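You operate a simulated robot arm through the tools that you are given. There is no shell and no other tool.

You run a simulated robot arm. Do the job below in one go: nothing can be reset, and whatever is moved stays where it is left.

## Task
The wire comes out bowed. Tension, wind back, set the rollers, feed again.
Fine: roller knob and pull gauge at GOOD, straight wire to the yellow mark.

It is judged by the outcome, as a careful person would: the job done as asked, and still so three seconds after it is handed in. It fails if anything else is knocked over, pushed out of place, dropped, spilled or broken.

## Robot
A 7-joint arm with a two-finger parallel gripper, fixed in place. Base frame: the origin is at the foot of the arm, x ahead of it, y to its left, z up; the work surface is at about z = 860. Lengths are in mm, angles in rad, forces in N, time in s.
Its first joint turns from -2.304 to 2.304 rad. Payload 3.91 kg.
Tool frame: the origin (TCP) lies between the finger pads and is the grasp point; the fingertips stand 30 mm ahead of it; z points along the fingers, y is the line along which they close. Largest opening 110 mm; finger width 20, thickness 10; the body of the gripper, 48 by 112 mm, starts 55 mm behind the TCP.
Orientation is that of the tool frame in the base frame, as a unit quaternion [w, x, y, z]. With the fingers straight down and closing along the base's y, the tool's x points along the base's -x, its y along +y and its z along -z.

## Interface
- The arm moves only by the tool play_rows. Its argument "commands" is one flat list of numbers, 7 for each row, row after row: the turn, a rotation vector about the tool's x, y, z in rad, then the shift along the tool's x, y, z in mm, then the opening, from 0 (shut) to 1 (fully open). In form: [rx, ry, rz, tx, ty, tz, fingers, rx, ry, rz, tx, ty, tz, fingers, ...]. A call has 1 to 20 rows; each row shifts and turns the commanded pose from where the row before left it, along the tool's axes as they then stand. A row lasts 0.2 s, in which the tool goes at most 50 mm and 0.15 rad; a call with a longer step from one row to the next is refused whole, and so is a gripper value outside its range. Where a pose cannot be reached the arm comes as near as it can. A force on the tool above 40 N (or 10 N above the force at the start of the call, whichever is more), or a blocked arm, ends the call early, and 0.2 s more pass. Each finger travels about 108 mm/s and halts on what it meets, pressing with about 29 N; the grip force reading is that of the motor and also rises with nothing between the fingers. The clock runs only during rows and for 0.2 s after the last one: add rows that do not move to give the fingers time. The reply holds the time, the measured pose of the TCP, the force on the tool along the base axes, the opening and the grip force, in the units named above and with some noise, with the torque about the TCP (base axes, N m) and any sound that the robot's microphone picked up.
- Cameras (640 x 400 px; columns grow to the right, rows downward): "scene" is fixed at [399.8, -651.8, 1436.3]; the picture's right is [1.00, 0.03, 0.00], its down [0.01, -0.25, -0.97] and it looks along [-0.03, 0.97, -0.25] (base axes); focal length 313 px, centre (320, 200). "wrist" rides on the gripper at [72, 17, -103] in the tool frame; the picture's right is [-0.23, 0.97, 0.00], its down [-0.76, -0.18, -0.62] and it looks along [-0.61, -0.14, 0.78] (tool axes); focal length 222 px, centre (320, 200).
- get_image(camera): a new picture of that camera. The clock stands still meanwhile.
- point_at(camera, pixels): for up to 12 pixels [column, row] of the newest picture of that camera ("zoom" is the newest enlarged one), the place [x, y, z] in the base frame of the surface seen there, good to about 2 mm. The clock stands still meanwhile.
- close_up(camera, box): a new picture of the part [left, top, right, bottom] of that camera's present view, enlarged. The clock stands still meanwhile.
- finish_job(): hands the job in; it is judged then, once.

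Leave the gripper open and the arm clear of the work at the hand-in unless told otherwise.

The tools are called by a JSON object that holds its "api" and its "payload". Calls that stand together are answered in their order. play_rows: Moves the arm, as the interface text tells. Its arguments: {"type":"object","properties":{"commands":{"type":"array","items":{"type":"number"}}},"required":["commands"]} The other tools are called the same way: get_image (camera) takes a picture; point_at (camera, pixels) gives the place of the surface under pixels of a picture; close_up (camera, box) takes an enlarged picture of a part of a camera's view; finish_job () hands the job in.

At the start:

```text
clock: 0.0
tcp_pos: [310.5, 501.3, 1223.7]
tcp_rot: [0.001, -0.001, 1.0, -0.001]
force: [0.0, -0.1, 0.4]
torque: [0.02, 0.02, 0.0]
grip_width: 110.1
finger_force: 0.1
```

scene: 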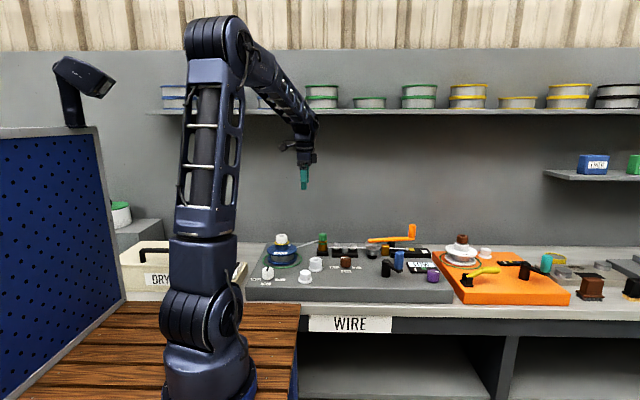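
wrist: 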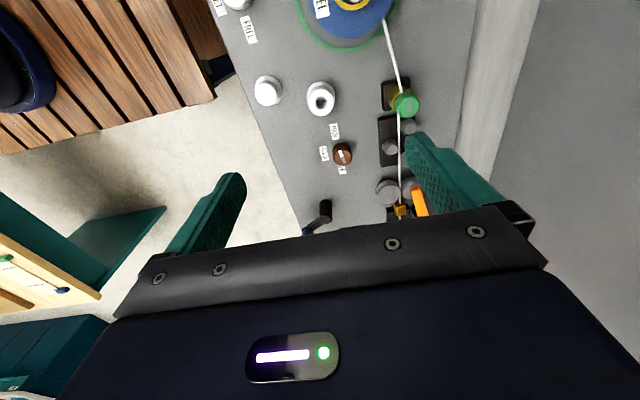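

I see a grey wire-straightening console (scene about 245-455, 235-300) with a spool, knobs, rollers, an orange crank and an orange second machine. I'll look closer before moving.

{"api": "close_up", "payload": {"camera": "scene", "box": [240, 215, 350, 305]}}

{"api": "close_up", "payload": {"camera": "scene", "box": [340, 215, 460, 305]}}

{"api": "close_up", "payload": {"camera": "wrist", "box": [200, 0, 480, 230]}}

{"api": "close_up", "payload": {"camera": "scene", "box": [430, 215, 640, 325]}}

```text
4.44 times, centred on (295, 260) of scene
```

zoom: 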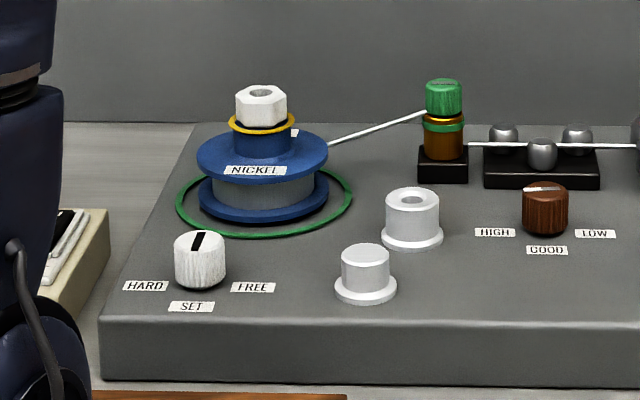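

```text
4.44 times, centred on (400, 260) of scene
```

zoom: 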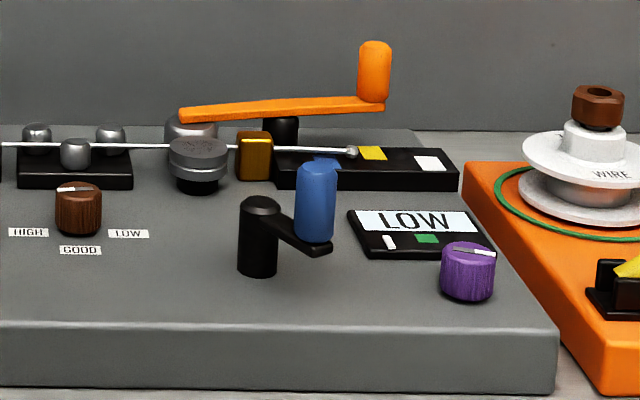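

```text
1.74 times, centred on (340, 115) of wrist
```

zoom: 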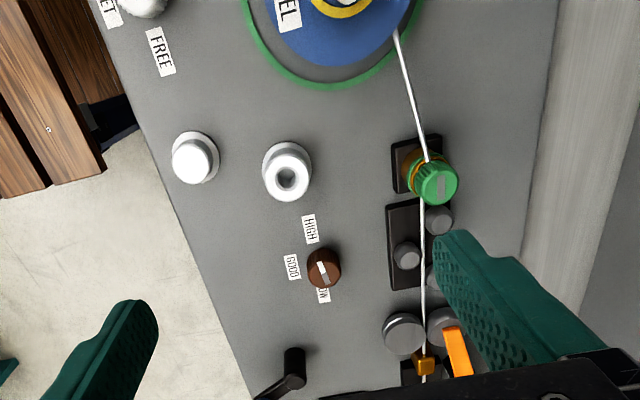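

```text
3.05 times, centred on (535, 270) of scene
```

zoom: 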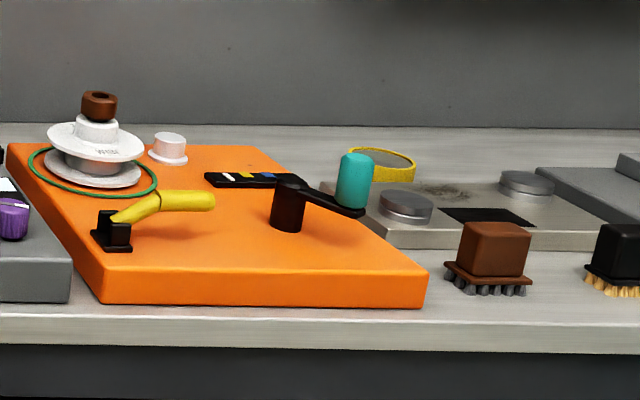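

The console has a HARD/SET/FREE knob (white), HIGH/GOOD/LOW knob (brown), a gauge reading LOW, a purple knob, a green post knob, a blue crank and an orange lever. Next I measure where these sit, using the scene picture's pixels.

{"api": "get_image", "payload": {"camera": "scene"}}

{"api": "point_at", "payload": {"camera": "scene", "pixels": [[268, 268], [285, 237], [322, 237], [346, 257], [316, 260], [305, 273], [397, 253], [385, 264], [433, 270], [412, 228], [392, 238], [387, 249]]}}

{"api": "point_at", "payload": {"camera": "scene", "pixels": [[420, 264], [415, 251], [408, 249], [421, 253], [375, 246], [375, 252], [345, 253], [255, 300], [445, 300], [247, 275], [405, 300], [330, 248]]}}

```text
taken
```

scene: 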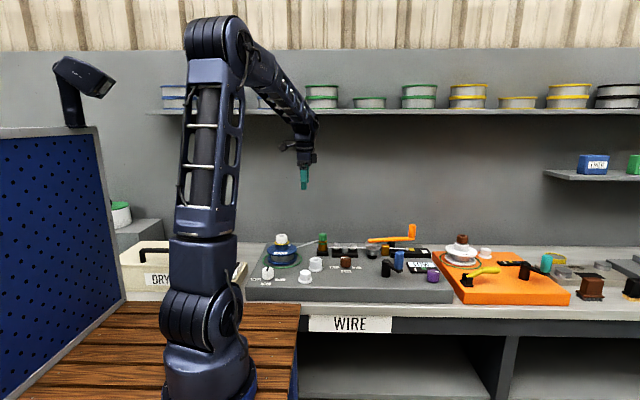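

```text
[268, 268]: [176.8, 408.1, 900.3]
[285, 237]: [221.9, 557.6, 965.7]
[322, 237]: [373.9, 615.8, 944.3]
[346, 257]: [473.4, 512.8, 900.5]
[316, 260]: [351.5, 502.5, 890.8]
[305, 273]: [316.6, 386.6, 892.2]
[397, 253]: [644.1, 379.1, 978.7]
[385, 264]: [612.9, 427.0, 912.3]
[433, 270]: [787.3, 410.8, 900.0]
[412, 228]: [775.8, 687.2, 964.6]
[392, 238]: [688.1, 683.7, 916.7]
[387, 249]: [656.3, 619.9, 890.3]
```

```text
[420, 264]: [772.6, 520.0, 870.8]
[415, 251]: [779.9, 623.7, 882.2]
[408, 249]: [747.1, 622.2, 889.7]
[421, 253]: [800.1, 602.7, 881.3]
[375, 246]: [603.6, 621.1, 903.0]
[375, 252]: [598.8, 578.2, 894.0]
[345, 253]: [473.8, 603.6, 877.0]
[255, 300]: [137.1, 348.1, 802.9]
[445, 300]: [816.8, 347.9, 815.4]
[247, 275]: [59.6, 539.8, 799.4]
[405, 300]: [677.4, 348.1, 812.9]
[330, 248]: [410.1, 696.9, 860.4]
```

The console deck is at about z = 860–870. Brown knob near (473, 513), blue crank near (613, 427), purple knob near (787, 411), green post near (374, 616), white knob near (177, 408), orange lever grip near (776, 687). Next I carry the tool high, about 330 mm along +x, to look down at the right half.

{"api": "play_rows", "payload": {"commands": [0, 0, 0, -47, -5, 0, 1, 0, 0, 0, -47, -5, 0, 1, 0, 0, 0, -47, -5, 0, 1, 0, 0, 0, -47, -5, 0, 1, 0, 0, 0, -47, -5, 0, 1, 0, 0, 0, -47, -5, 0, 1, 0, 0, 0, -47, -5, 0, 1, 0, 0, 0, 0, 0, 0, 1]}}

{"api": "get_image", "payload": {"camera": "wrist"}}

{"api": "get_image", "payload": {"camera": "scene"}}

```text
clock: 1.8
tcp_pos: [640.1, 467.2, 1225.2]
tcp_rot: [0.0, 0.0, 1.0, -0.001]
force: [-0.6, 1.0, -0.1]
torque: [0.01, -0.04, 0.02]
grip_width: 109.8
finger_force: 0.1
```

```text
taken
```

wrist: 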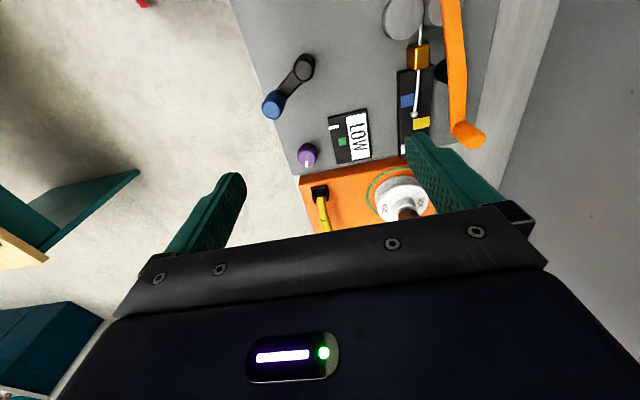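

```text
taken
```

scene: 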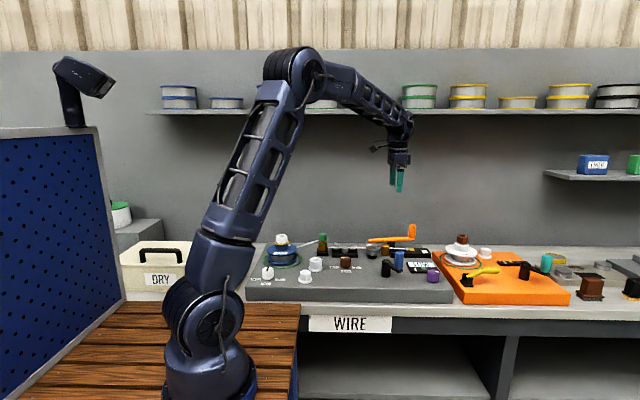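

The wrist view shows the crank, gauge, wire end and orange lever along its top (rows 0–180). I enlarge that and measure.

{"api": "close_up", "payload": {"camera": "wrist", "box": [240, 0, 500, 180]}}

{"api": "point_at", "payload": {"camera": "wrist", "pixels": [[304, 66], [272, 105], [308, 154], [402, 18], [440, 5], [452, 12], [466, 133], [417, 55], [442, 70], [414, 114], [421, 123], [405, 101]]}}

```text
2.22 times, centred on (370, 90) of wrist
```

zoom: 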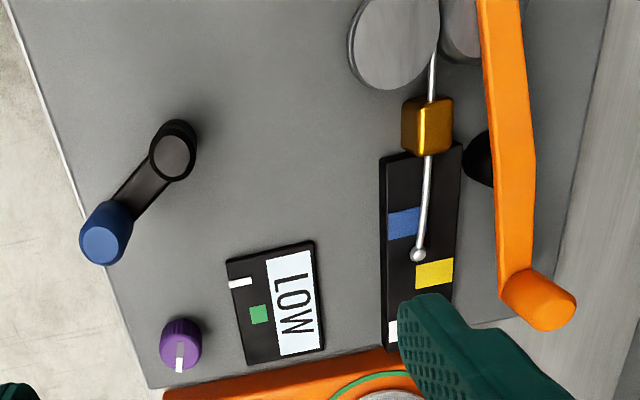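

```text
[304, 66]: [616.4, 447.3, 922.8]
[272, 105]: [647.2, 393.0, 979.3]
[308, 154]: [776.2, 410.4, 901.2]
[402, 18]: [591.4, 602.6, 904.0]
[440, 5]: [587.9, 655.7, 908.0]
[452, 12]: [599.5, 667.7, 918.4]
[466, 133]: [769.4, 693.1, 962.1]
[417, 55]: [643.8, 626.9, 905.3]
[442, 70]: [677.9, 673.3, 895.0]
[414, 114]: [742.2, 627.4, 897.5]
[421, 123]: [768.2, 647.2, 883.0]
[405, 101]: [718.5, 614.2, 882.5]
```

The wire ends in a ball at about (742, 627, 897), bowed sideways, between the blue mark (x≈718) and the yellow mark (x≈768). I back off 150 mm in x to see the rollers and the near end of the orange lever.

{"api": "play_rows", "payload": {"commands": [0, 0, 0, 45, 10, 0, 1, 0, 0, 0, 45, 10, 0, 1, 0, 0, 0, 45, 10, 0, 1, 0, 0, 0, 0, 0, 0, 1]}}

{"api": "get_image", "payload": {"camera": "wrist"}}

{"api": "close_up", "payload": {"camera": "wrist", "box": [240, 0, 500, 180]}}

```text
clock: 2.8
tcp_pos: [503.6, 496.7, 1224.5]
tcp_rot: [0.0, 0.001, 1.0, 0.0]
force: [-0.4, 0.2, -0.2]
torque: [0.02, 0.03, -0.03]
grip_width: 110.2
finger_force: 0.2
```

```text
taken
```

wrist: 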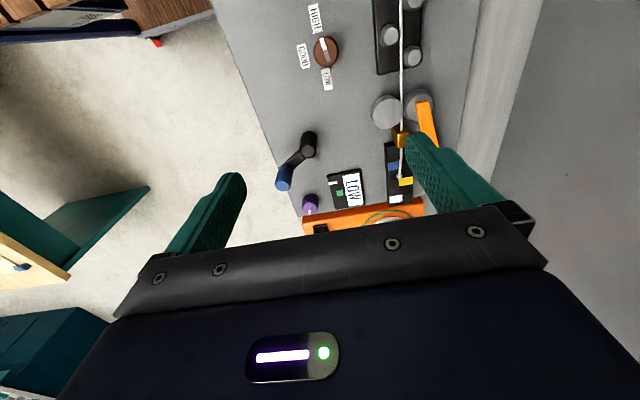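

```text
2.22 times, centred on (370, 90) of wrist
```

zoom: 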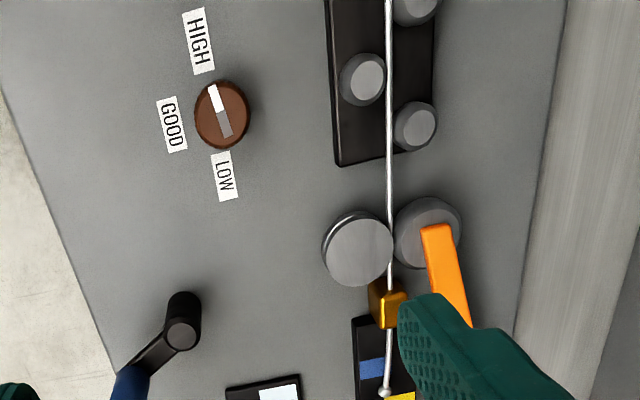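

The brown knob's white pointer end is toward HIGH. The wire passes roller set, drive wheels and gold guide. Next I measure the brown knob and its labels (image 326,51 and labels), then look at the left half.

{"api": "point_at", "payload": {"camera": "zoom", "pixels": [[222, 110], [213, 95], [227, 130], [198, 40], [172, 125], [225, 175], [362, 80], [415, 125], [415, 8], [357, 250], [427, 235], [180, 335]]}}

{"api": "play_rows", "payload": {"commands": [0, 0, 0, 49, 0, 0, 1, 0, 0, 0, 49, 0, 0, 1, 0, 0, 0, 49, 0, 0, 1, 0, 0, 0, 49, 0, 0, 1, 0, 0, 0, 49, 5, 0, 1, 0, 0, 0, 49, 5, 0, 1, 0, 0, 0, 0, 0, 0, 1]}}

{"api": "get_image", "payload": {"camera": "wrist"}}

{"api": "close_up", "payload": {"camera": "wrist", "box": [220, 0, 480, 180]}}

```text
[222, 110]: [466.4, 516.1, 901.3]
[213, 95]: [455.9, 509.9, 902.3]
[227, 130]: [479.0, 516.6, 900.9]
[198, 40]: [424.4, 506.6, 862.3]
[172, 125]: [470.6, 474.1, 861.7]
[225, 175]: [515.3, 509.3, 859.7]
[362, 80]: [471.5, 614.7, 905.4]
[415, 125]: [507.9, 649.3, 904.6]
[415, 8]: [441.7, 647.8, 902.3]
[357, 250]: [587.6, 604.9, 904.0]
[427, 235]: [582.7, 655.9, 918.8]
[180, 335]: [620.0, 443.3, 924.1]
```

```text
clock: 4.4
tcp_pos: [210.7, 507.9, 1224.3]
tcp_rot: [0.0, 0.002, 1.0, 0.0]
force: [0.2, 0.3, -0.4]
torque: [-0.03, 0.0, -0.02]
grip_width: 109.9
finger_force: 0.1
```

```text
taken
```

wrist: 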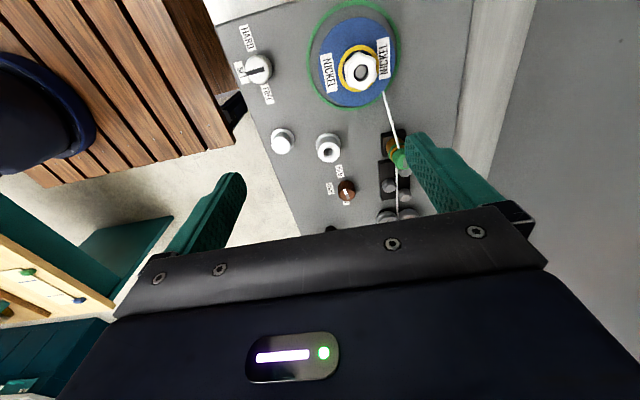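

```text
2.22 times, centred on (350, 90) of wrist
```

zoom: 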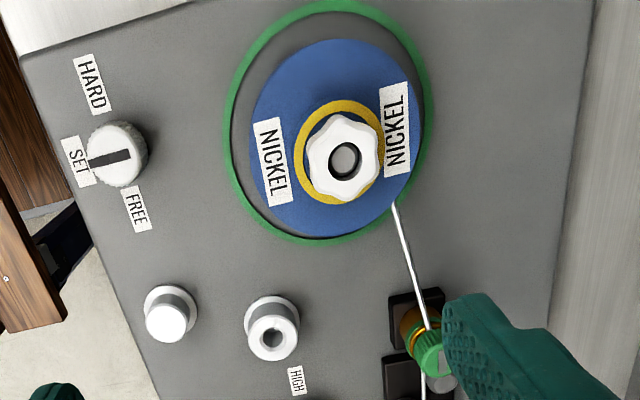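

The HARD/SET/FREE knob's line points to SET. Now I look closely at the green post knob, the hex nut on the spool, the purple knob and the gauge from the scene camera.

{"api": "close_up", "payload": {"camera": "scene", "box": [305, 222, 369, 262]}}

{"api": "close_up", "payload": {"camera": "scene", "box": [395, 245, 459, 285]}}

{"api": "close_up", "payload": {"camera": "scene", "box": [255, 225, 319, 265]}}

{"api": "close_up", "payload": {"camera": "scene", "box": [360, 215, 440, 265]}}

```text
10.00 times, centred on (337, 242) of scene
```

zoom: 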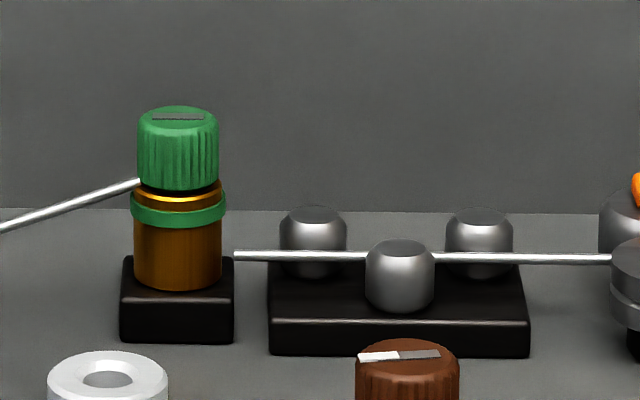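

```text
10.00 times, centred on (427, 265) of scene
```

zoom: 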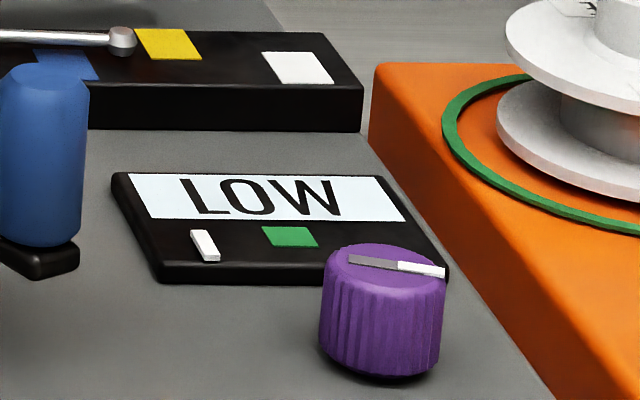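

```text
10.00 times, centred on (287, 245) of scene
```

zoom: 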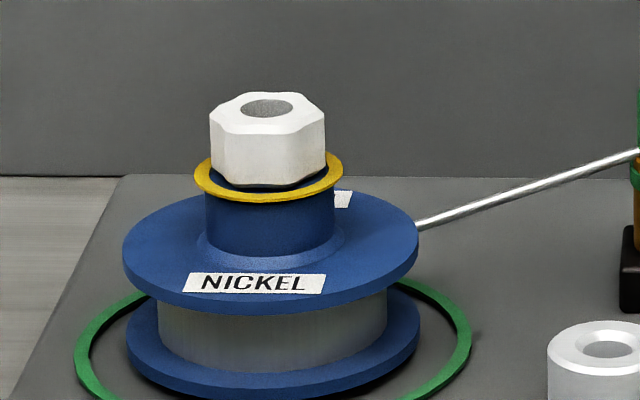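

```text
8.00 times, centred on (400, 240) of scene
```

zoom: 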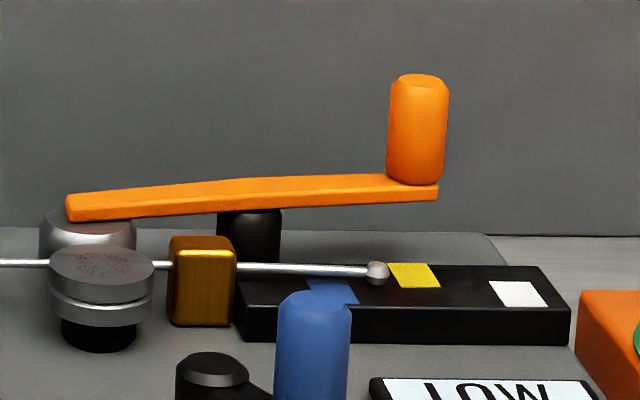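

The gauge's white slider sits left of its green zone and reads LOW. The green knob on the brass post sits in the wire path and looks like the tensioner. I move above it (374, 616) at z≈1110 to inspect it from above.

{"api": "play_rows", "payload": {"commands": [0, 0, 0, -36, 19.5, 23, 1, 0, 0, 0, -36, 19.5, 23, 1, 0, 0, 0, -36, 19.5, 23, 1, 0, 0, 0, -36, 19.5, 23, 1, 0, 0, 0, -36, 19.5, 23, 1, 0, 0, 0, 0, 0, 0, 1]}}

{"api": "get_image", "payload": {"camera": "wrist"}}

{"api": "close_up", "payload": {"camera": "wrist", "box": [230, 0, 430, 200]}}

```text
clock: 5.8
tcp_pos: [390.4, 605.0, 1109.0]
tcp_rot: [0.0, 0.002, 1.0, 0.0]
force: [-0.7, 0.6, 0.3]
torque: [-0.02, 0.01, 0.02]
grip_width: 109.9
finger_force: 0.2
```

```text
taken
```

wrist: 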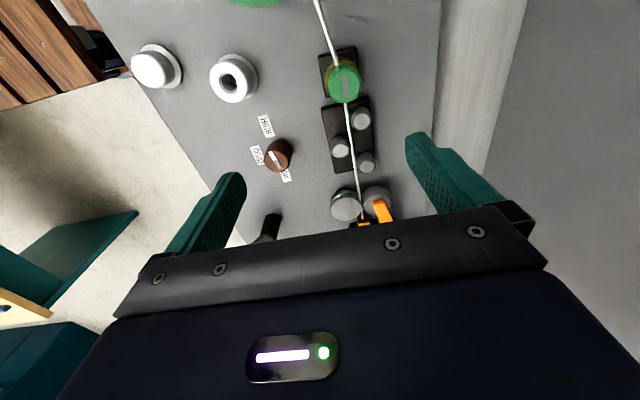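

```text
2.00 times, centred on (330, 100) of wrist
```

zoom: 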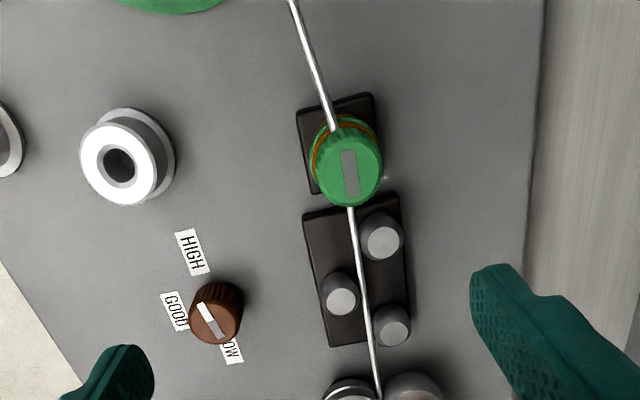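

From above, the green knob has one grey bar along x, and the wire enters under it. I measure its top and the neighbours.

{"api": "point_at", "payload": {"camera": "zoom", "pixels": [[350, 170], [320, 165], [378, 165], [348, 200], [318, 145], [325, 100], [354, 230], [380, 238], [340, 295], [392, 328], [215, 325], [358, 270]]}}

{"api": "close_up", "payload": {"camera": "wrist", "box": [300, 40, 380, 110]}}

```text
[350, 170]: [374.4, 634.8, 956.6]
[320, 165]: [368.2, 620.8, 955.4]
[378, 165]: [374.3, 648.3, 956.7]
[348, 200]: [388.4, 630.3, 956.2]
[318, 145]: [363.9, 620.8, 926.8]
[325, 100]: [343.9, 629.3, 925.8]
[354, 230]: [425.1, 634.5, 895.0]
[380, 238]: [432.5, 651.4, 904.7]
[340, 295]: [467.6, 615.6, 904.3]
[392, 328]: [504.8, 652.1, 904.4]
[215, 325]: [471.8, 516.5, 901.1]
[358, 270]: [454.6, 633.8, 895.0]
```

```text
5.71 times, centred on (340, 75) of wrist
```

zoom: 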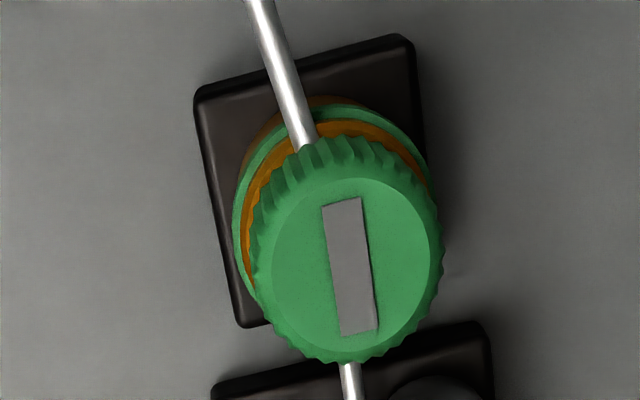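

The green knob is centred at about (374, 634), 28 mm across, top z≈956, with the wire at z≈926 below. I go down with fingers either side in y, TCP at z≈963, not closing yet.

{"api": "play_rows", "payload": {"commands": [0, 0, 0, 16, 29, 0, 0.7, 0, 0, 0, 0, 0, 40, 0.7, 0, 0, 0, 0, 0, 40, 0.7, 0, 0, 0, 0, 0, 35, 0.7, 0, 0, 0, 0, 0, 15, 0.7, 0, 0, 0, 0, 0, 15, 0.7, 0, 0, 0, 0, 0, 0, 0.7]}}

{"api": "get_image", "payload": {"camera": "wrist"}}

{"api": "close_up", "payload": {"camera": "scene", "box": [290, 190, 386, 260]}}

```text
clock: 7.4
tcp_pos: [374.9, 633.2, 963.8]
tcp_rot: [0.0, 0.001, 1.0, 0.0]
force: [0.2, -0.2, 0.2]
torque: [-0.03, -0.01, -0.01]
grip_width: 77.1
finger_force: 0.0
```

```text
taken
```

wrist: 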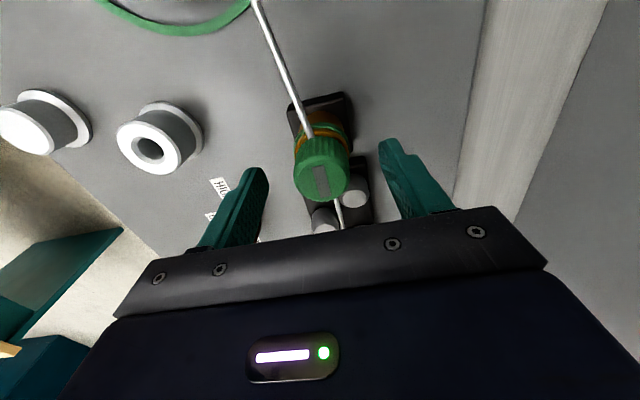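

```text
5.71 times, centred on (338, 225) of scene
```

zoom: 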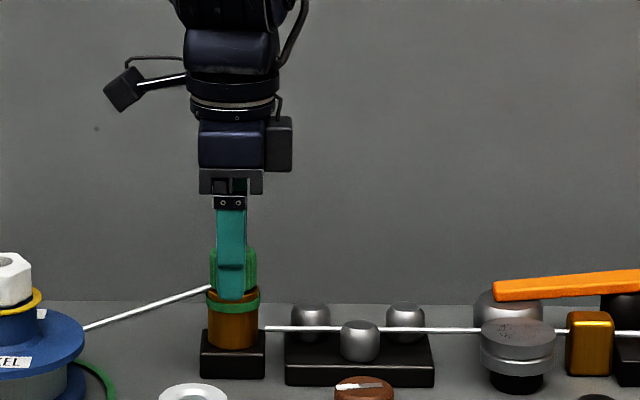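

The fingers stand either side of the green knob, clear of wire and rollers. I close on it.

{"api": "play_rows", "payload": {"commands": [0, 0, 0, 0, 0, 0, 0.2, 0, 0, 0, 0, 0, 0, 0.2, 0, 0, 0, 0, 0, 0, 0.2, 0, 0, 0, 0, 0, 0, 0.2]}}

```text
clock: 8.4
tcp_pos: [374.2, 635.0, 963.8]
tcp_rot: [0.0, 0.0, 1.0, 0.0]
force: [1.2, 15.4, -2.4]
torque: [0.71, 0.0, 0.03]
grip_width: 34.6
finger_force: 29.4
```

Gripped at 34.6 mm with 15 N sideways in +y, so the knob's axis is a bit further in +y. I ease 2 mm in +y.

{"api": "play_rows", "payload": {"commands": [0, 0, 0, 0, 1, 0, 0.2, 0, 0, 0, 0, 1, 0, 0.2, 0, 0, 0, 0, 0, 0, 0.2]}}

```text
clock: 9.2
tcp_pos: [374.5, 635.1, 964.1]
tcp_rot: [0.0, 0.001, 1.0, -0.001]
force: [-2.1, -7.7, 5.2]
torque: [0.0, 0.08, -0.06]
grip_width: 34.8
finger_force: 29.0
```

Force is now −7.7 N, so the axis is near y = 635. I back off 0.6 mm and turn 0.45 rad clockwise as seen from above, then check the gauge.

{"api": "play_rows", "payload": {"commands": [0, 0, 0, 0, -0.6, 0, 0.2, 0, 0, 0.1, 0, 0, 0, 0.2, 0, 0, 0.12, 0, 0, 0, 0.2, 0, 0, 0.12, 0, 0, 0, 0.2, 0, 0, 0.11, 0, 0, 0, 0.2, 0, 0, 0, 0, 0, 0, 0.2]}}

{"api": "close_up", "payload": {"camera": "scene", "box": [395, 245, 459, 285]}}

{"api": "close_up", "payload": {"camera": "scene", "box": [290, 190, 386, 260]}}

```text
clock: 10.6
tcp_pos: [374.9, 635.4, 964.1]
tcp_rot: [0.0, 0.224, 0.975, 0.001]
force: [-0.9, -0.3, -1.3]
torque: [-0.01, -0.04, 0.04]
grip_width: 34.5
finger_force: 29.7
```

```text
10.00 times, centred on (427, 265) of scene
```

zoom: 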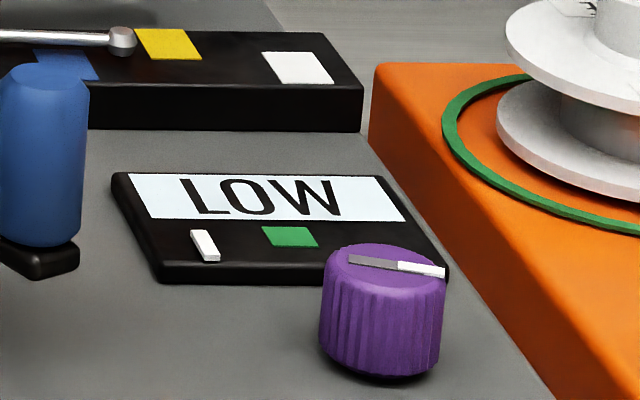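

```text
5.71 times, centred on (338, 225) of scene
```

zoom: 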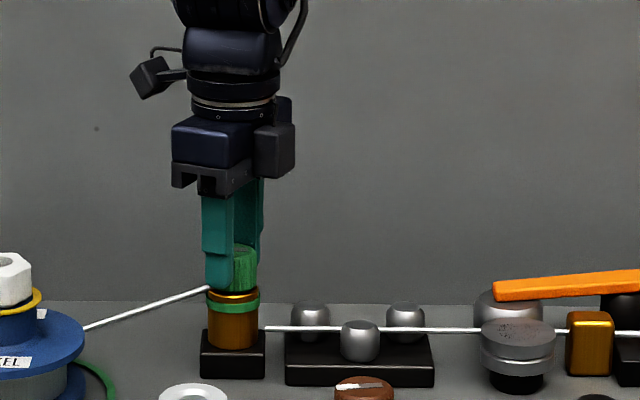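

The gauge slider looks unchanged after 0.45 rad. I check in the wrist view whether the knob itself turned with the fingers.

{"api": "get_image", "payload": {"camera": "wrist"}}

{"api": "close_up", "payload": {"camera": "wrist", "box": [250, 80, 430, 230]}}

```text
taken
```

wrist: 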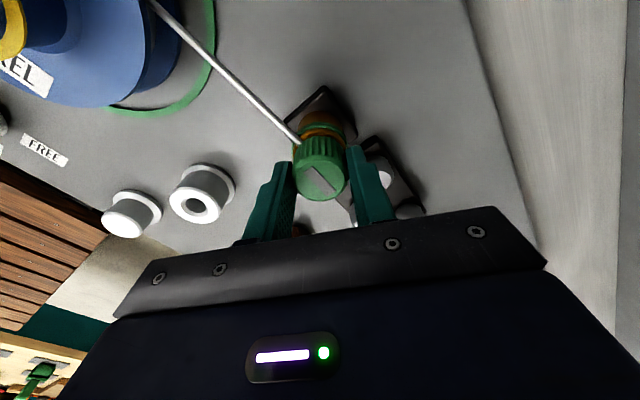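

```text
2.67 times, centred on (340, 155) of wrist
```

zoom: 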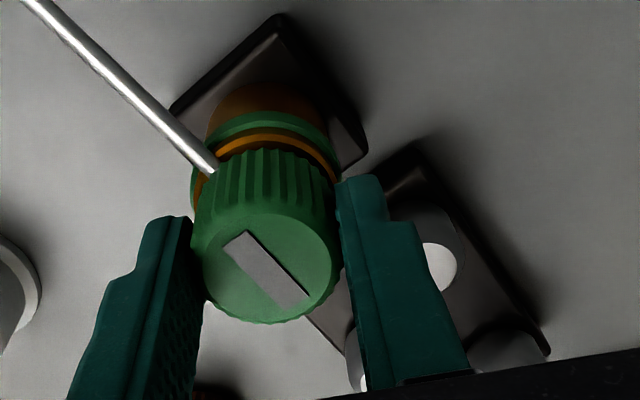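

The grey bar still lines up with the wire as before, so the fingers slipped round the knob rather than turning it. I look at the knob's top from the scene camera to confirm.

{"api": "close_up", "payload": {"camera": "scene", "box": [310, 222, 350, 247]}}

{"api": "point_at", "payload": {"camera": "wrist", "pixels": [[332, 175], [342, 171], [352, 191], [358, 196], [320, 180], [313, 165]]}}

```text
16.00 times, centred on (330, 234) of scene
```

zoom: 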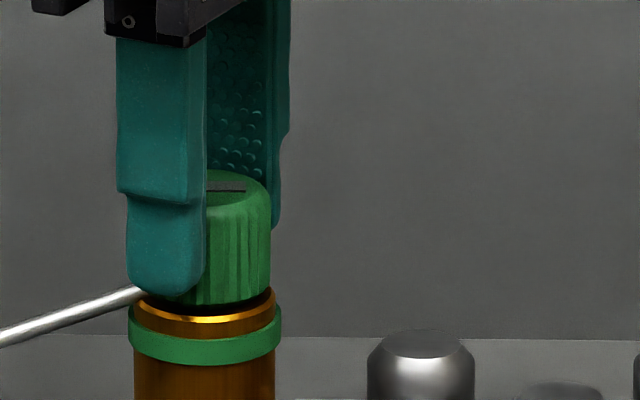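

```text
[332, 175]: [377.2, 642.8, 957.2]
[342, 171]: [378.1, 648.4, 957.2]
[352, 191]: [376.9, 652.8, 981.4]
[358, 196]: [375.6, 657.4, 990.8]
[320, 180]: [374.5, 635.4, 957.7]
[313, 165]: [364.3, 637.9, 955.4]
```

The bar is still along x, so it did not turn clockwise. I turn back 0.45 and a further 0.3 counter-clockwise with the grip held, then check again.

{"api": "play_rows", "payload": {"commands": [0, 0, -0.12, 0, 0, 0, 0, 0, 0, -0.12, 0, 0, 0, 0, 0, 0, -0.12, 0, 0, 0, 0, 0, 0, -0.1, 0, 0, 0, 0, 0, 0, -0.1, 0, 0, 0, 0, 0, 0, -0.1, 0, 0, 0, 0, 0, 0, -0.1, 0, 0, 0, 0]}}

{"api": "close_up", "payload": {"camera": "scene", "box": [310, 222, 350, 247]}}

{"api": "close_up", "payload": {"camera": "wrist", "box": [250, 80, 430, 230]}}

{"api": "close_up", "payload": {"camera": "scene", "box": [395, 245, 459, 285]}}

```text
clock: 12.2
tcp_pos: [374.8, 634.2, 965.1]
tcp_rot: [0.0, -0.155, 0.988, -0.001]
force: [0.1, -6.7, 0.7]
torque: [-0.17, 0.09, -0.56]
grip_width: 34.1
finger_force: 29.2
```

```text
16.00 times, centred on (330, 234) of scene
```

zoom: 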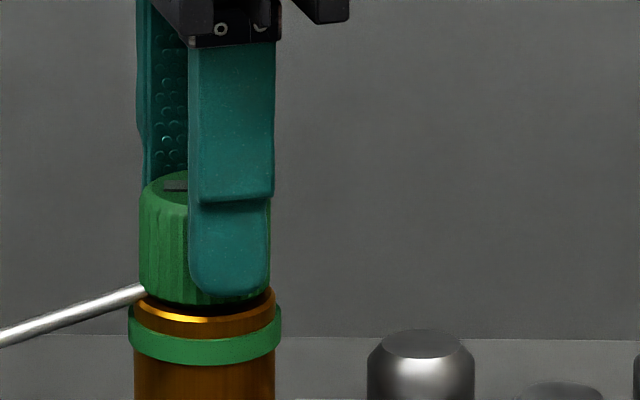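

```text
2.67 times, centred on (340, 155) of wrist
```

zoom: 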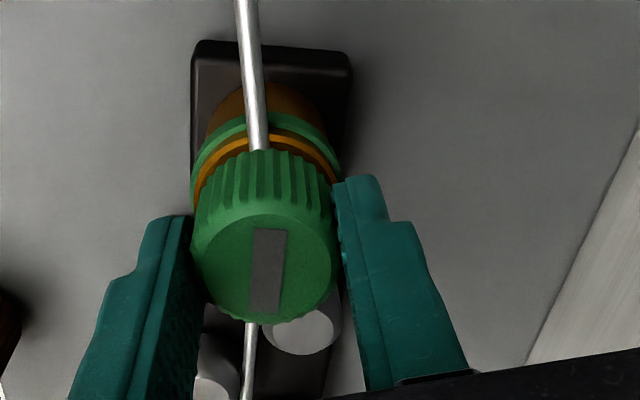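

```text
10.00 times, centred on (427, 265) of scene
```

zoom: 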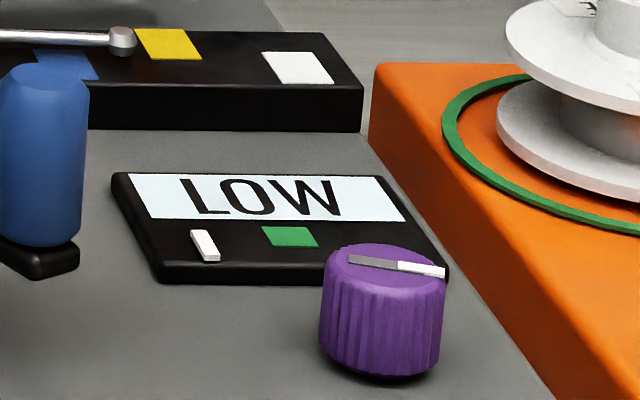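

After turning counter-clockwise, 0.56 N·m resisting torque, gauge still LOW. I measure the grey bar's end points to know whether the knob moved at all.

{"api": "close_up", "payload": {"camera": "wrist", "box": [290, 130, 390, 210]}}

{"api": "point_at", "payload": {"camera": "zoom", "pixels": [[320, 200], [310, 130], [305, 330], [200, 200], [440, 200]]}}

```text
5.00 times, centred on (340, 170) of wrist
```

zoom: 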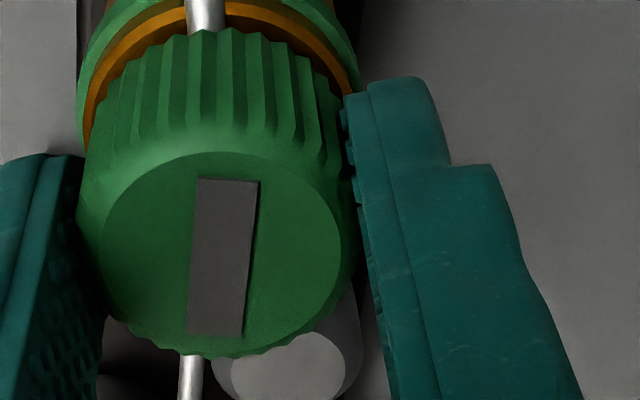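

```text
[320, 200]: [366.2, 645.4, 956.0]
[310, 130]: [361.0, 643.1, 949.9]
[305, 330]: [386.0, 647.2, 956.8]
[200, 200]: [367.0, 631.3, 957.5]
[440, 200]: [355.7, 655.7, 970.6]
```

The bar seems at most ~5° off x. I turn back clockwise 0.31 rad to neutral and read torque and bar again to see if it is movable.

{"api": "play_rows", "payload": {"commands": [0, 0, 0.1, 0, 0, 0, 0, 0, 0, 0.1, 0, 0, 0, 0, 0, 0, 0.11, 0, 0, 0, 0]}}

{"api": "close_up", "payload": {"camera": "wrist", "box": [290, 130, 390, 210]}}

{"api": "close_up", "payload": {"camera": "scene", "box": [395, 245, 459, 285]}}

```text
clock: 13.0
tcp_pos: [375.1, 634.9, 965.2]
tcp_rot: [0.0, 0.001, 1.0, 0.0]
force: [2.6, -8.4, 0.5]
torque: [-0.49, -0.22, 0.42]
grip_width: 34.8
finger_force: 29.0
```

```text
5.00 times, centred on (340, 170) of wrist
```

zoom: 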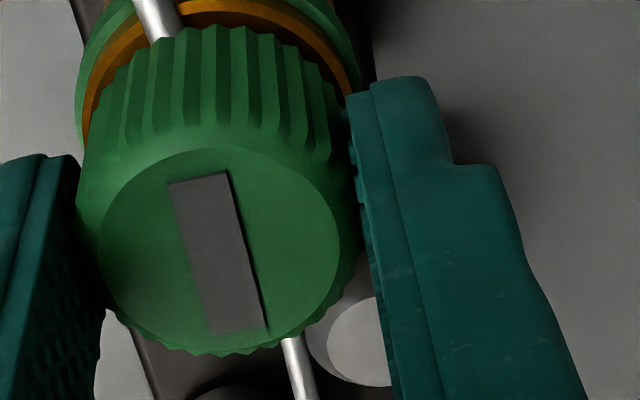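

```text
10.00 times, centred on (427, 265) of scene
```

zoom: 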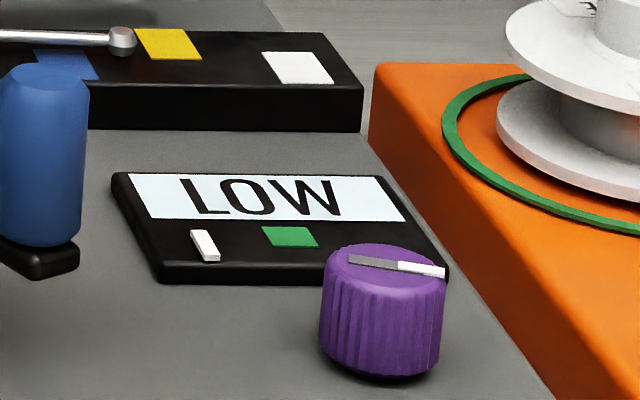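

0.42 N·m now resists the other way and the bar has not moved: this green cap doesn't turn. I release it, rise, and go back to inspect the white knob, the hex nut and their marks more closely.

{"api": "play_rows", "payload": {"commands": [0, 0, 0, 0, 0, 0, 0.7, 0, 0, 0, 0, 0, 0, 0.7, 0, 0, 0, 0, 0, -40, 0.7, 0, 0, 0, 0, 0, -45, 0.7, 0, 0, 0, 0, 0, -45, 0.7, 0, 0, 0, 30, -38, 0, 1, 0, 0, 0, 30, -38, 0, 1, 0, 0, 0, 30, -38, 0, 1, 0, 0, 0, 30, -38, 0, 1, 0, 0, 0, 0, 0, 0, 1]}}

{"api": "get_image", "payload": {"camera": "wrist"}}

{"api": "close_up", "payload": {"camera": "scene", "box": [305, 222, 369, 262]}}

```text
clock: 15.2
tcp_pos: [254.7, 483.2, 1092.5]
tcp_rot: [0.0, 0.001, 1.0, 0.0]
force: [-0.1, -0.7, -0.7]
torque: [-0.02, 0.03, -0.02]
grip_width: 109.9
finger_force: 0.0
```

```text
taken
```

wrist: 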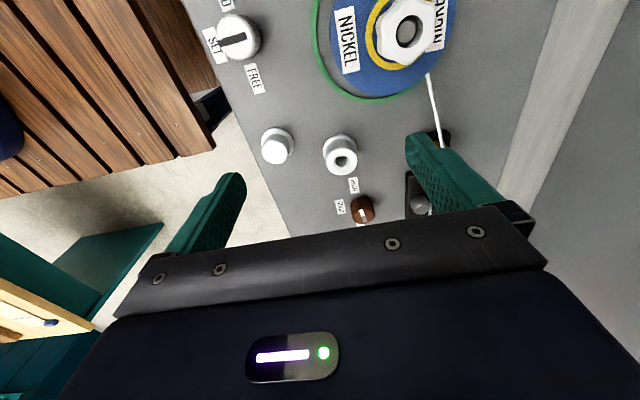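

```text
10.00 times, centred on (337, 242) of scene
```

zoom: 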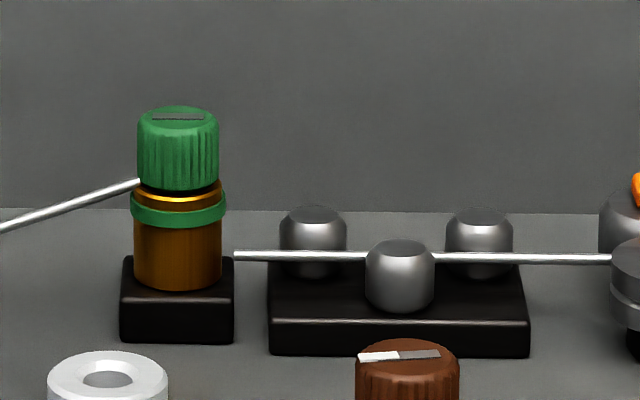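

The green cap is exactly as before. I enlarge the white knob (240, 38), the white caps and the hex nut.

{"api": "close_up", "payload": {"camera": "wrist", "box": [195, 0, 305, 100]}}

{"api": "close_up", "payload": {"camera": "wrist", "box": [310, 0, 470, 110]}}

{"api": "close_up", "payload": {"camera": "wrist", "box": [250, 110, 400, 230]}}

{"api": "point_at", "payload": {"camera": "wrist", "pixels": [[240, 38], [213, 42], [255, 78], [225, 3], [277, 150], [341, 152], [408, 28], [345, 60], [432, 90], [383, 62], [362, 208], [405, 5]]}}

```text
4.00 times, centred on (250, 50) of wrist
```

zoom: 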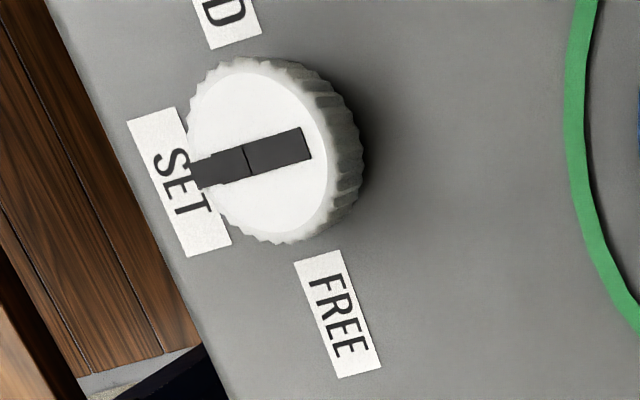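

```text
3.64 times, centred on (390, 55) of wrist
```

zoom: 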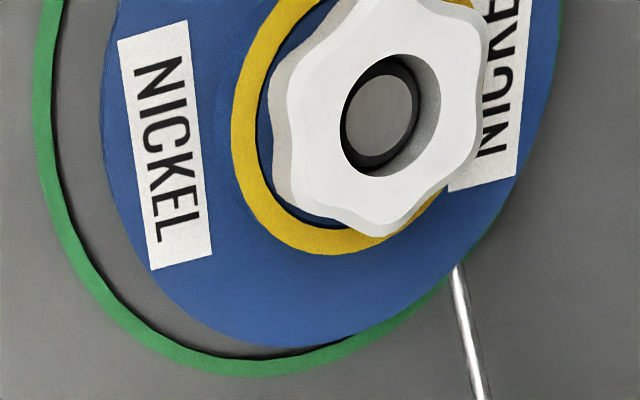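

```text
3.33 times, centred on (325, 170) of wrist
```

zoom: 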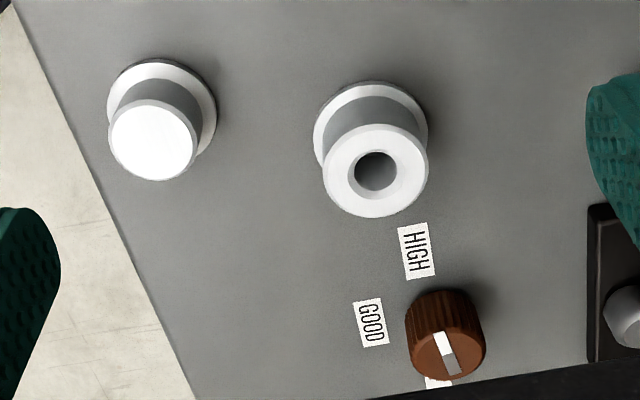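

```text
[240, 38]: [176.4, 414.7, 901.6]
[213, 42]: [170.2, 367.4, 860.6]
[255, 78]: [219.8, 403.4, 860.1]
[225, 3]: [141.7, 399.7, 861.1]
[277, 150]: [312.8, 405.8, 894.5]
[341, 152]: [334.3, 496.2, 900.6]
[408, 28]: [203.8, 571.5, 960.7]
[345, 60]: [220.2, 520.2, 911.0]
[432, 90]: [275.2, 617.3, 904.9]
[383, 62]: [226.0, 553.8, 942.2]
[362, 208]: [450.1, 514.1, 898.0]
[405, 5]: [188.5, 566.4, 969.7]
```

The white knob's pointer is at SET, which is plausible as is. The purple knob right beside the pull gauge carries a white/grey pointer like the brown one. I travel high to above it, about (783, 411), to inspect.

{"api": "play_rows", "payload": {"commands": [0, 0, 0, -48, -6.5, 0, 1, 0, 0, 0, -48, -6.5, 0, 1, 0, 0, 0, -48, -6.5, 0, 1, 0, 0, 0, -48, -6.5, 0, 1, 0, 0, 0, -48, -6.5, 0, 1, 0, 0, 0, -48, -6.5, 0, 1, 0, 0, 0, -48, -6.5, 0, 1, 0, 0, 0, -48, -6.5, 0, 1, 0, 0, 0, -48, -6.5, 0, 1, 0, 0, 0, -48, -6.5, 0, 1, 0, 0, 0, -48, -6.5, 0, 1, 0, 0, 0, 0, 0, 0, 1]}}

{"api": "get_image", "payload": {"camera": "wrist"}}

{"api": "close_up", "payload": {"camera": "wrist", "box": [240, 0, 480, 190]}}

```text
clock: 17.8
tcp_pos: [783.8, 411.6, 1092.9]
tcp_rot: [0.0, 0.0, 1.0, 0.0]
force: [0.3, 0.1, 0.3]
torque: [0.0, 0.0, 0.02]
grip_width: 109.8
finger_force: 0.1
```

```text
taken
```

wrist: 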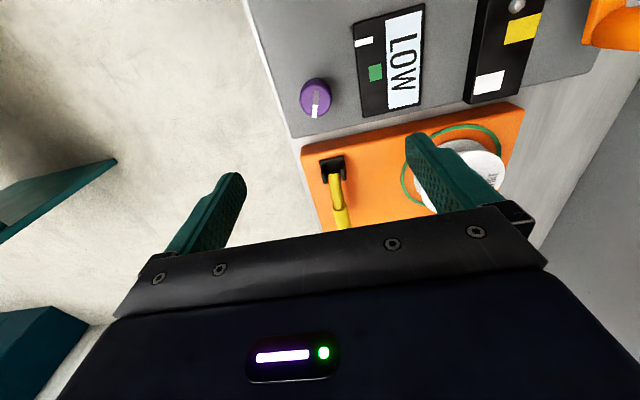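

```text
2.11 times, centred on (360, 95) of wrist
```

zoom: 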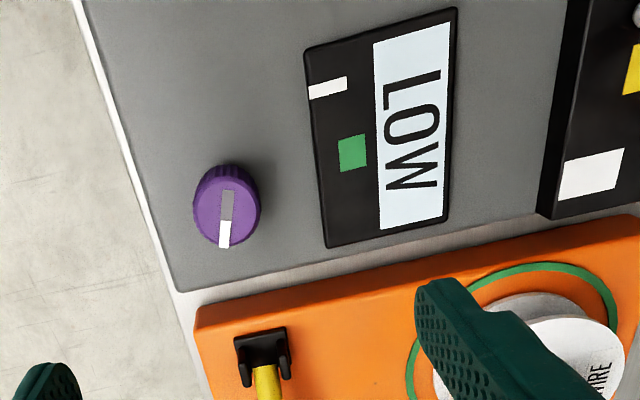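

The purple knob has a white pointer to +x. I measure its outline for a grasp.

{"api": "point_at", "payload": {"camera": "zoom", "pixels": [[226, 210], [200, 212], [255, 208], [226, 245], [228, 190], [232, 170], [340, 85], [352, 150], [265, 350], [330, 235], [327, 60], [150, 280]]}}

```text
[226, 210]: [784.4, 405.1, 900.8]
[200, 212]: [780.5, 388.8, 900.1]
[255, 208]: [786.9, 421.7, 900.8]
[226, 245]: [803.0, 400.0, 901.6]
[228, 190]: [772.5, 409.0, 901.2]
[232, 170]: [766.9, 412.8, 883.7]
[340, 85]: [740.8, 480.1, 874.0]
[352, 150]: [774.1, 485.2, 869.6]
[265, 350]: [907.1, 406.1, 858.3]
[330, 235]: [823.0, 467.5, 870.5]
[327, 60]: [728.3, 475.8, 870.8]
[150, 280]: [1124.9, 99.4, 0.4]
```

Purple knob centre about (784, 405), 34 mm across, top z≈901, pointer about −15° from +x. I go down to TCP z≈906 with fingers at ±y and close on it.

{"api": "play_rows", "payload": {"commands": [0, 0, 0, 0, -6.5, 30, 0.65, 0, 0, 0, 0, 0, 45, 0.65, 0, 0, 0, 0, 0, 45, 0.65, 0, 0, 0, 0, 0, 35, 0.65, 0, 0, 0, 0, 0, 20, 0.65, 0, 0, 0, 0, 0, 11, 0.65, 0, 0, 0, 0, 0, 0, 0.65]}}

{"api": "get_image", "payload": {"camera": "wrist"}}

{"api": "close_up", "payload": {"camera": "scene", "box": [370, 215, 466, 285]}}

```text
clock: 19.4
tcp_pos: [782.5, 404.8, 908.1]
tcp_rot: [0.0, 0.0, 1.0, 0.0]
force: [0.1, -0.2, 0.4]
torque: [-0.03, 0.02, 0.04]
grip_width: 71.5
finger_force: 0.0
```

```text
taken
```

wrist: 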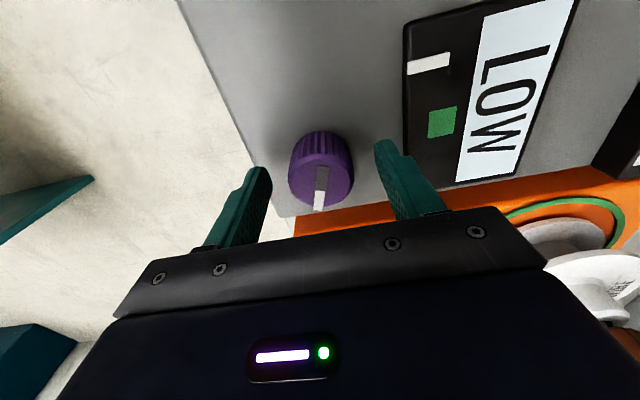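

```text
5.71 times, centred on (418, 250) of scene
```

zoom: 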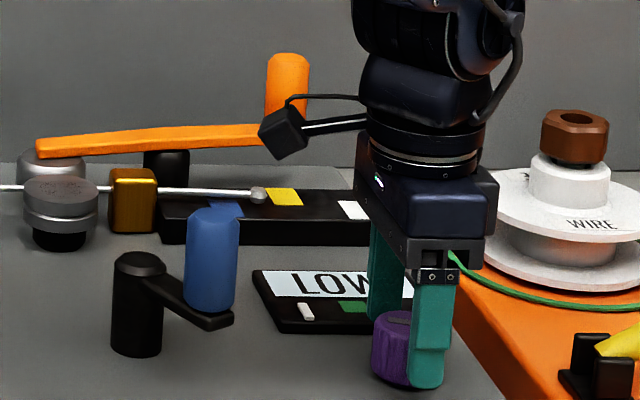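

The knob sits midway between the fingers. I close gently and read the side force.

{"api": "play_rows", "payload": {"commands": [0, 0, 0, 0, 0, 0, 0.2, 0, 0, 0, 0, 0, 0, 0.2, 0, 0, 0, 0, 0, 0, 0.2, 0, 0, 0, 0, 0, 0, 0.2]}}

```text
clock: 20.4
tcp_pos: [783.9, 404.5, 907.9]
tcp_rot: [0.0, 0.001, 1.0, 0.0]
force: [0.4, 1.3, -2.3]
torque: [0.03, -0.26, -0.03]
grip_width: 40.8
finger_force: 45.2
```

Well centred (1.3 N). I turn 0.3 rad clockwise and check the gauge and knob.

{"api": "play_rows", "payload": {"commands": [0, 0, 0.1, 0, 0, 0, 0.2, 0, 0, 0.1, 0, 0, 0, 0.2, 0, 0, 0.1, 0, 0, 0, 0.2, 0, 0, 0, 0, 0, 0, 0.2]}}

{"api": "get_image", "payload": {"camera": "wrist"}}

{"api": "close_up", "payload": {"camera": "scene", "box": [395, 245, 459, 285]}}

```text
clock: 21.4
tcp_pos: [783.3, 406.1, 908.9]
tcp_rot: [0.0, 0.152, 0.988, 0.0]
force: [0.1, 8.6, 0.1]
torque: [0.41, 0.23, 0.02]
grip_width: 40.9
finger_force: 45.1
```

```text
taken
```

wrist: 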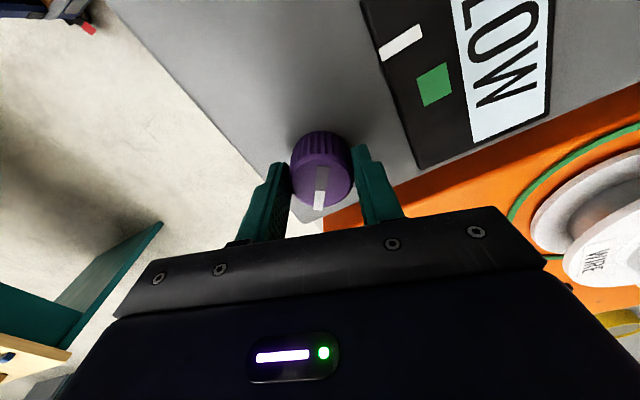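

```text
10.00 times, centred on (427, 265) of scene
```

zoom: 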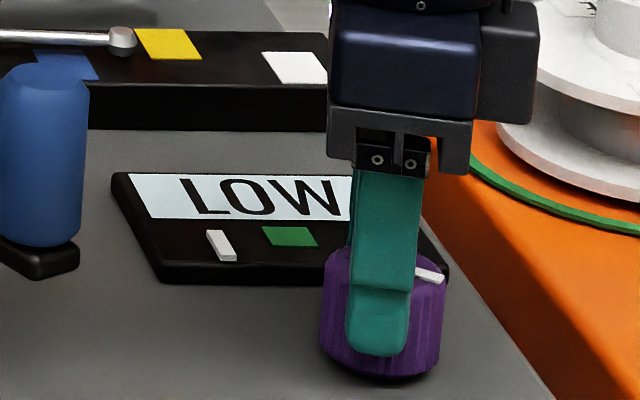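

The purple knob turned and the gauge slider moved toward green (zoom px 205→222; green centre ≈290). So this is the tension knob: about 1.2 rad more clockwise. I turn 0.75 more and check.

{"api": "play_rows", "payload": {"commands": [0, 0, 0.125, 0, 0, 0, 0.2, 0, 0, 0.125, 0, 0, 0, 0.2, 0, 0, 0.125, 0, 0, 0, 0.2, 0, 0, 0.125, 0, 0, 0, 0.2, 0, 0, 0.125, 0, 0, 0, 0.2, 0, 0, 0.125, 0, 0, 0, 0.2, 0, 0, 0, 0, 0, 0, 0.2]}}

{"api": "get_image", "payload": {"camera": "wrist"}}

{"api": "close_up", "payload": {"camera": "scene", "box": [395, 245, 459, 285]}}

```text
clock: 22.9
tcp_pos: [783.9, 406.8, 908.5]
tcp_rot: [0.0, 0.497, 0.868, 0.002]
force: [7.3, 6.0, -11.3]
torque: [0.1, -0.31, 0.04]
grip_width: 40.9
finger_force: 45.0
stopped in row 7: the force on the tool passed its limit at 41 N (the readings are from after the stop); the commanded pose is now the measured one
```

```text
taken
```

wrist: 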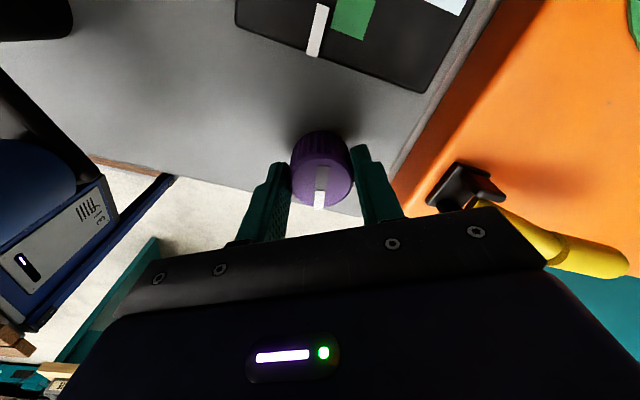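

```text
10.00 times, centred on (427, 265) of scene
```

zoom: 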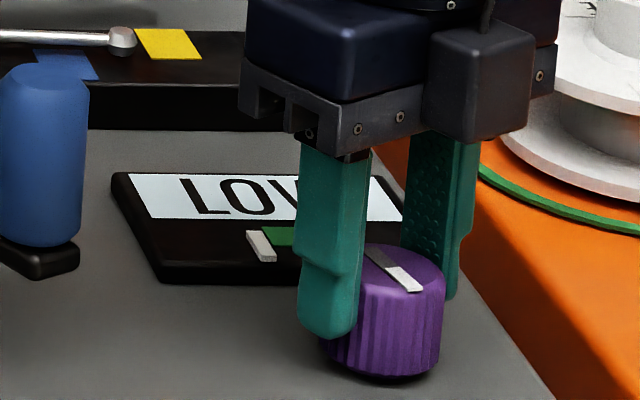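

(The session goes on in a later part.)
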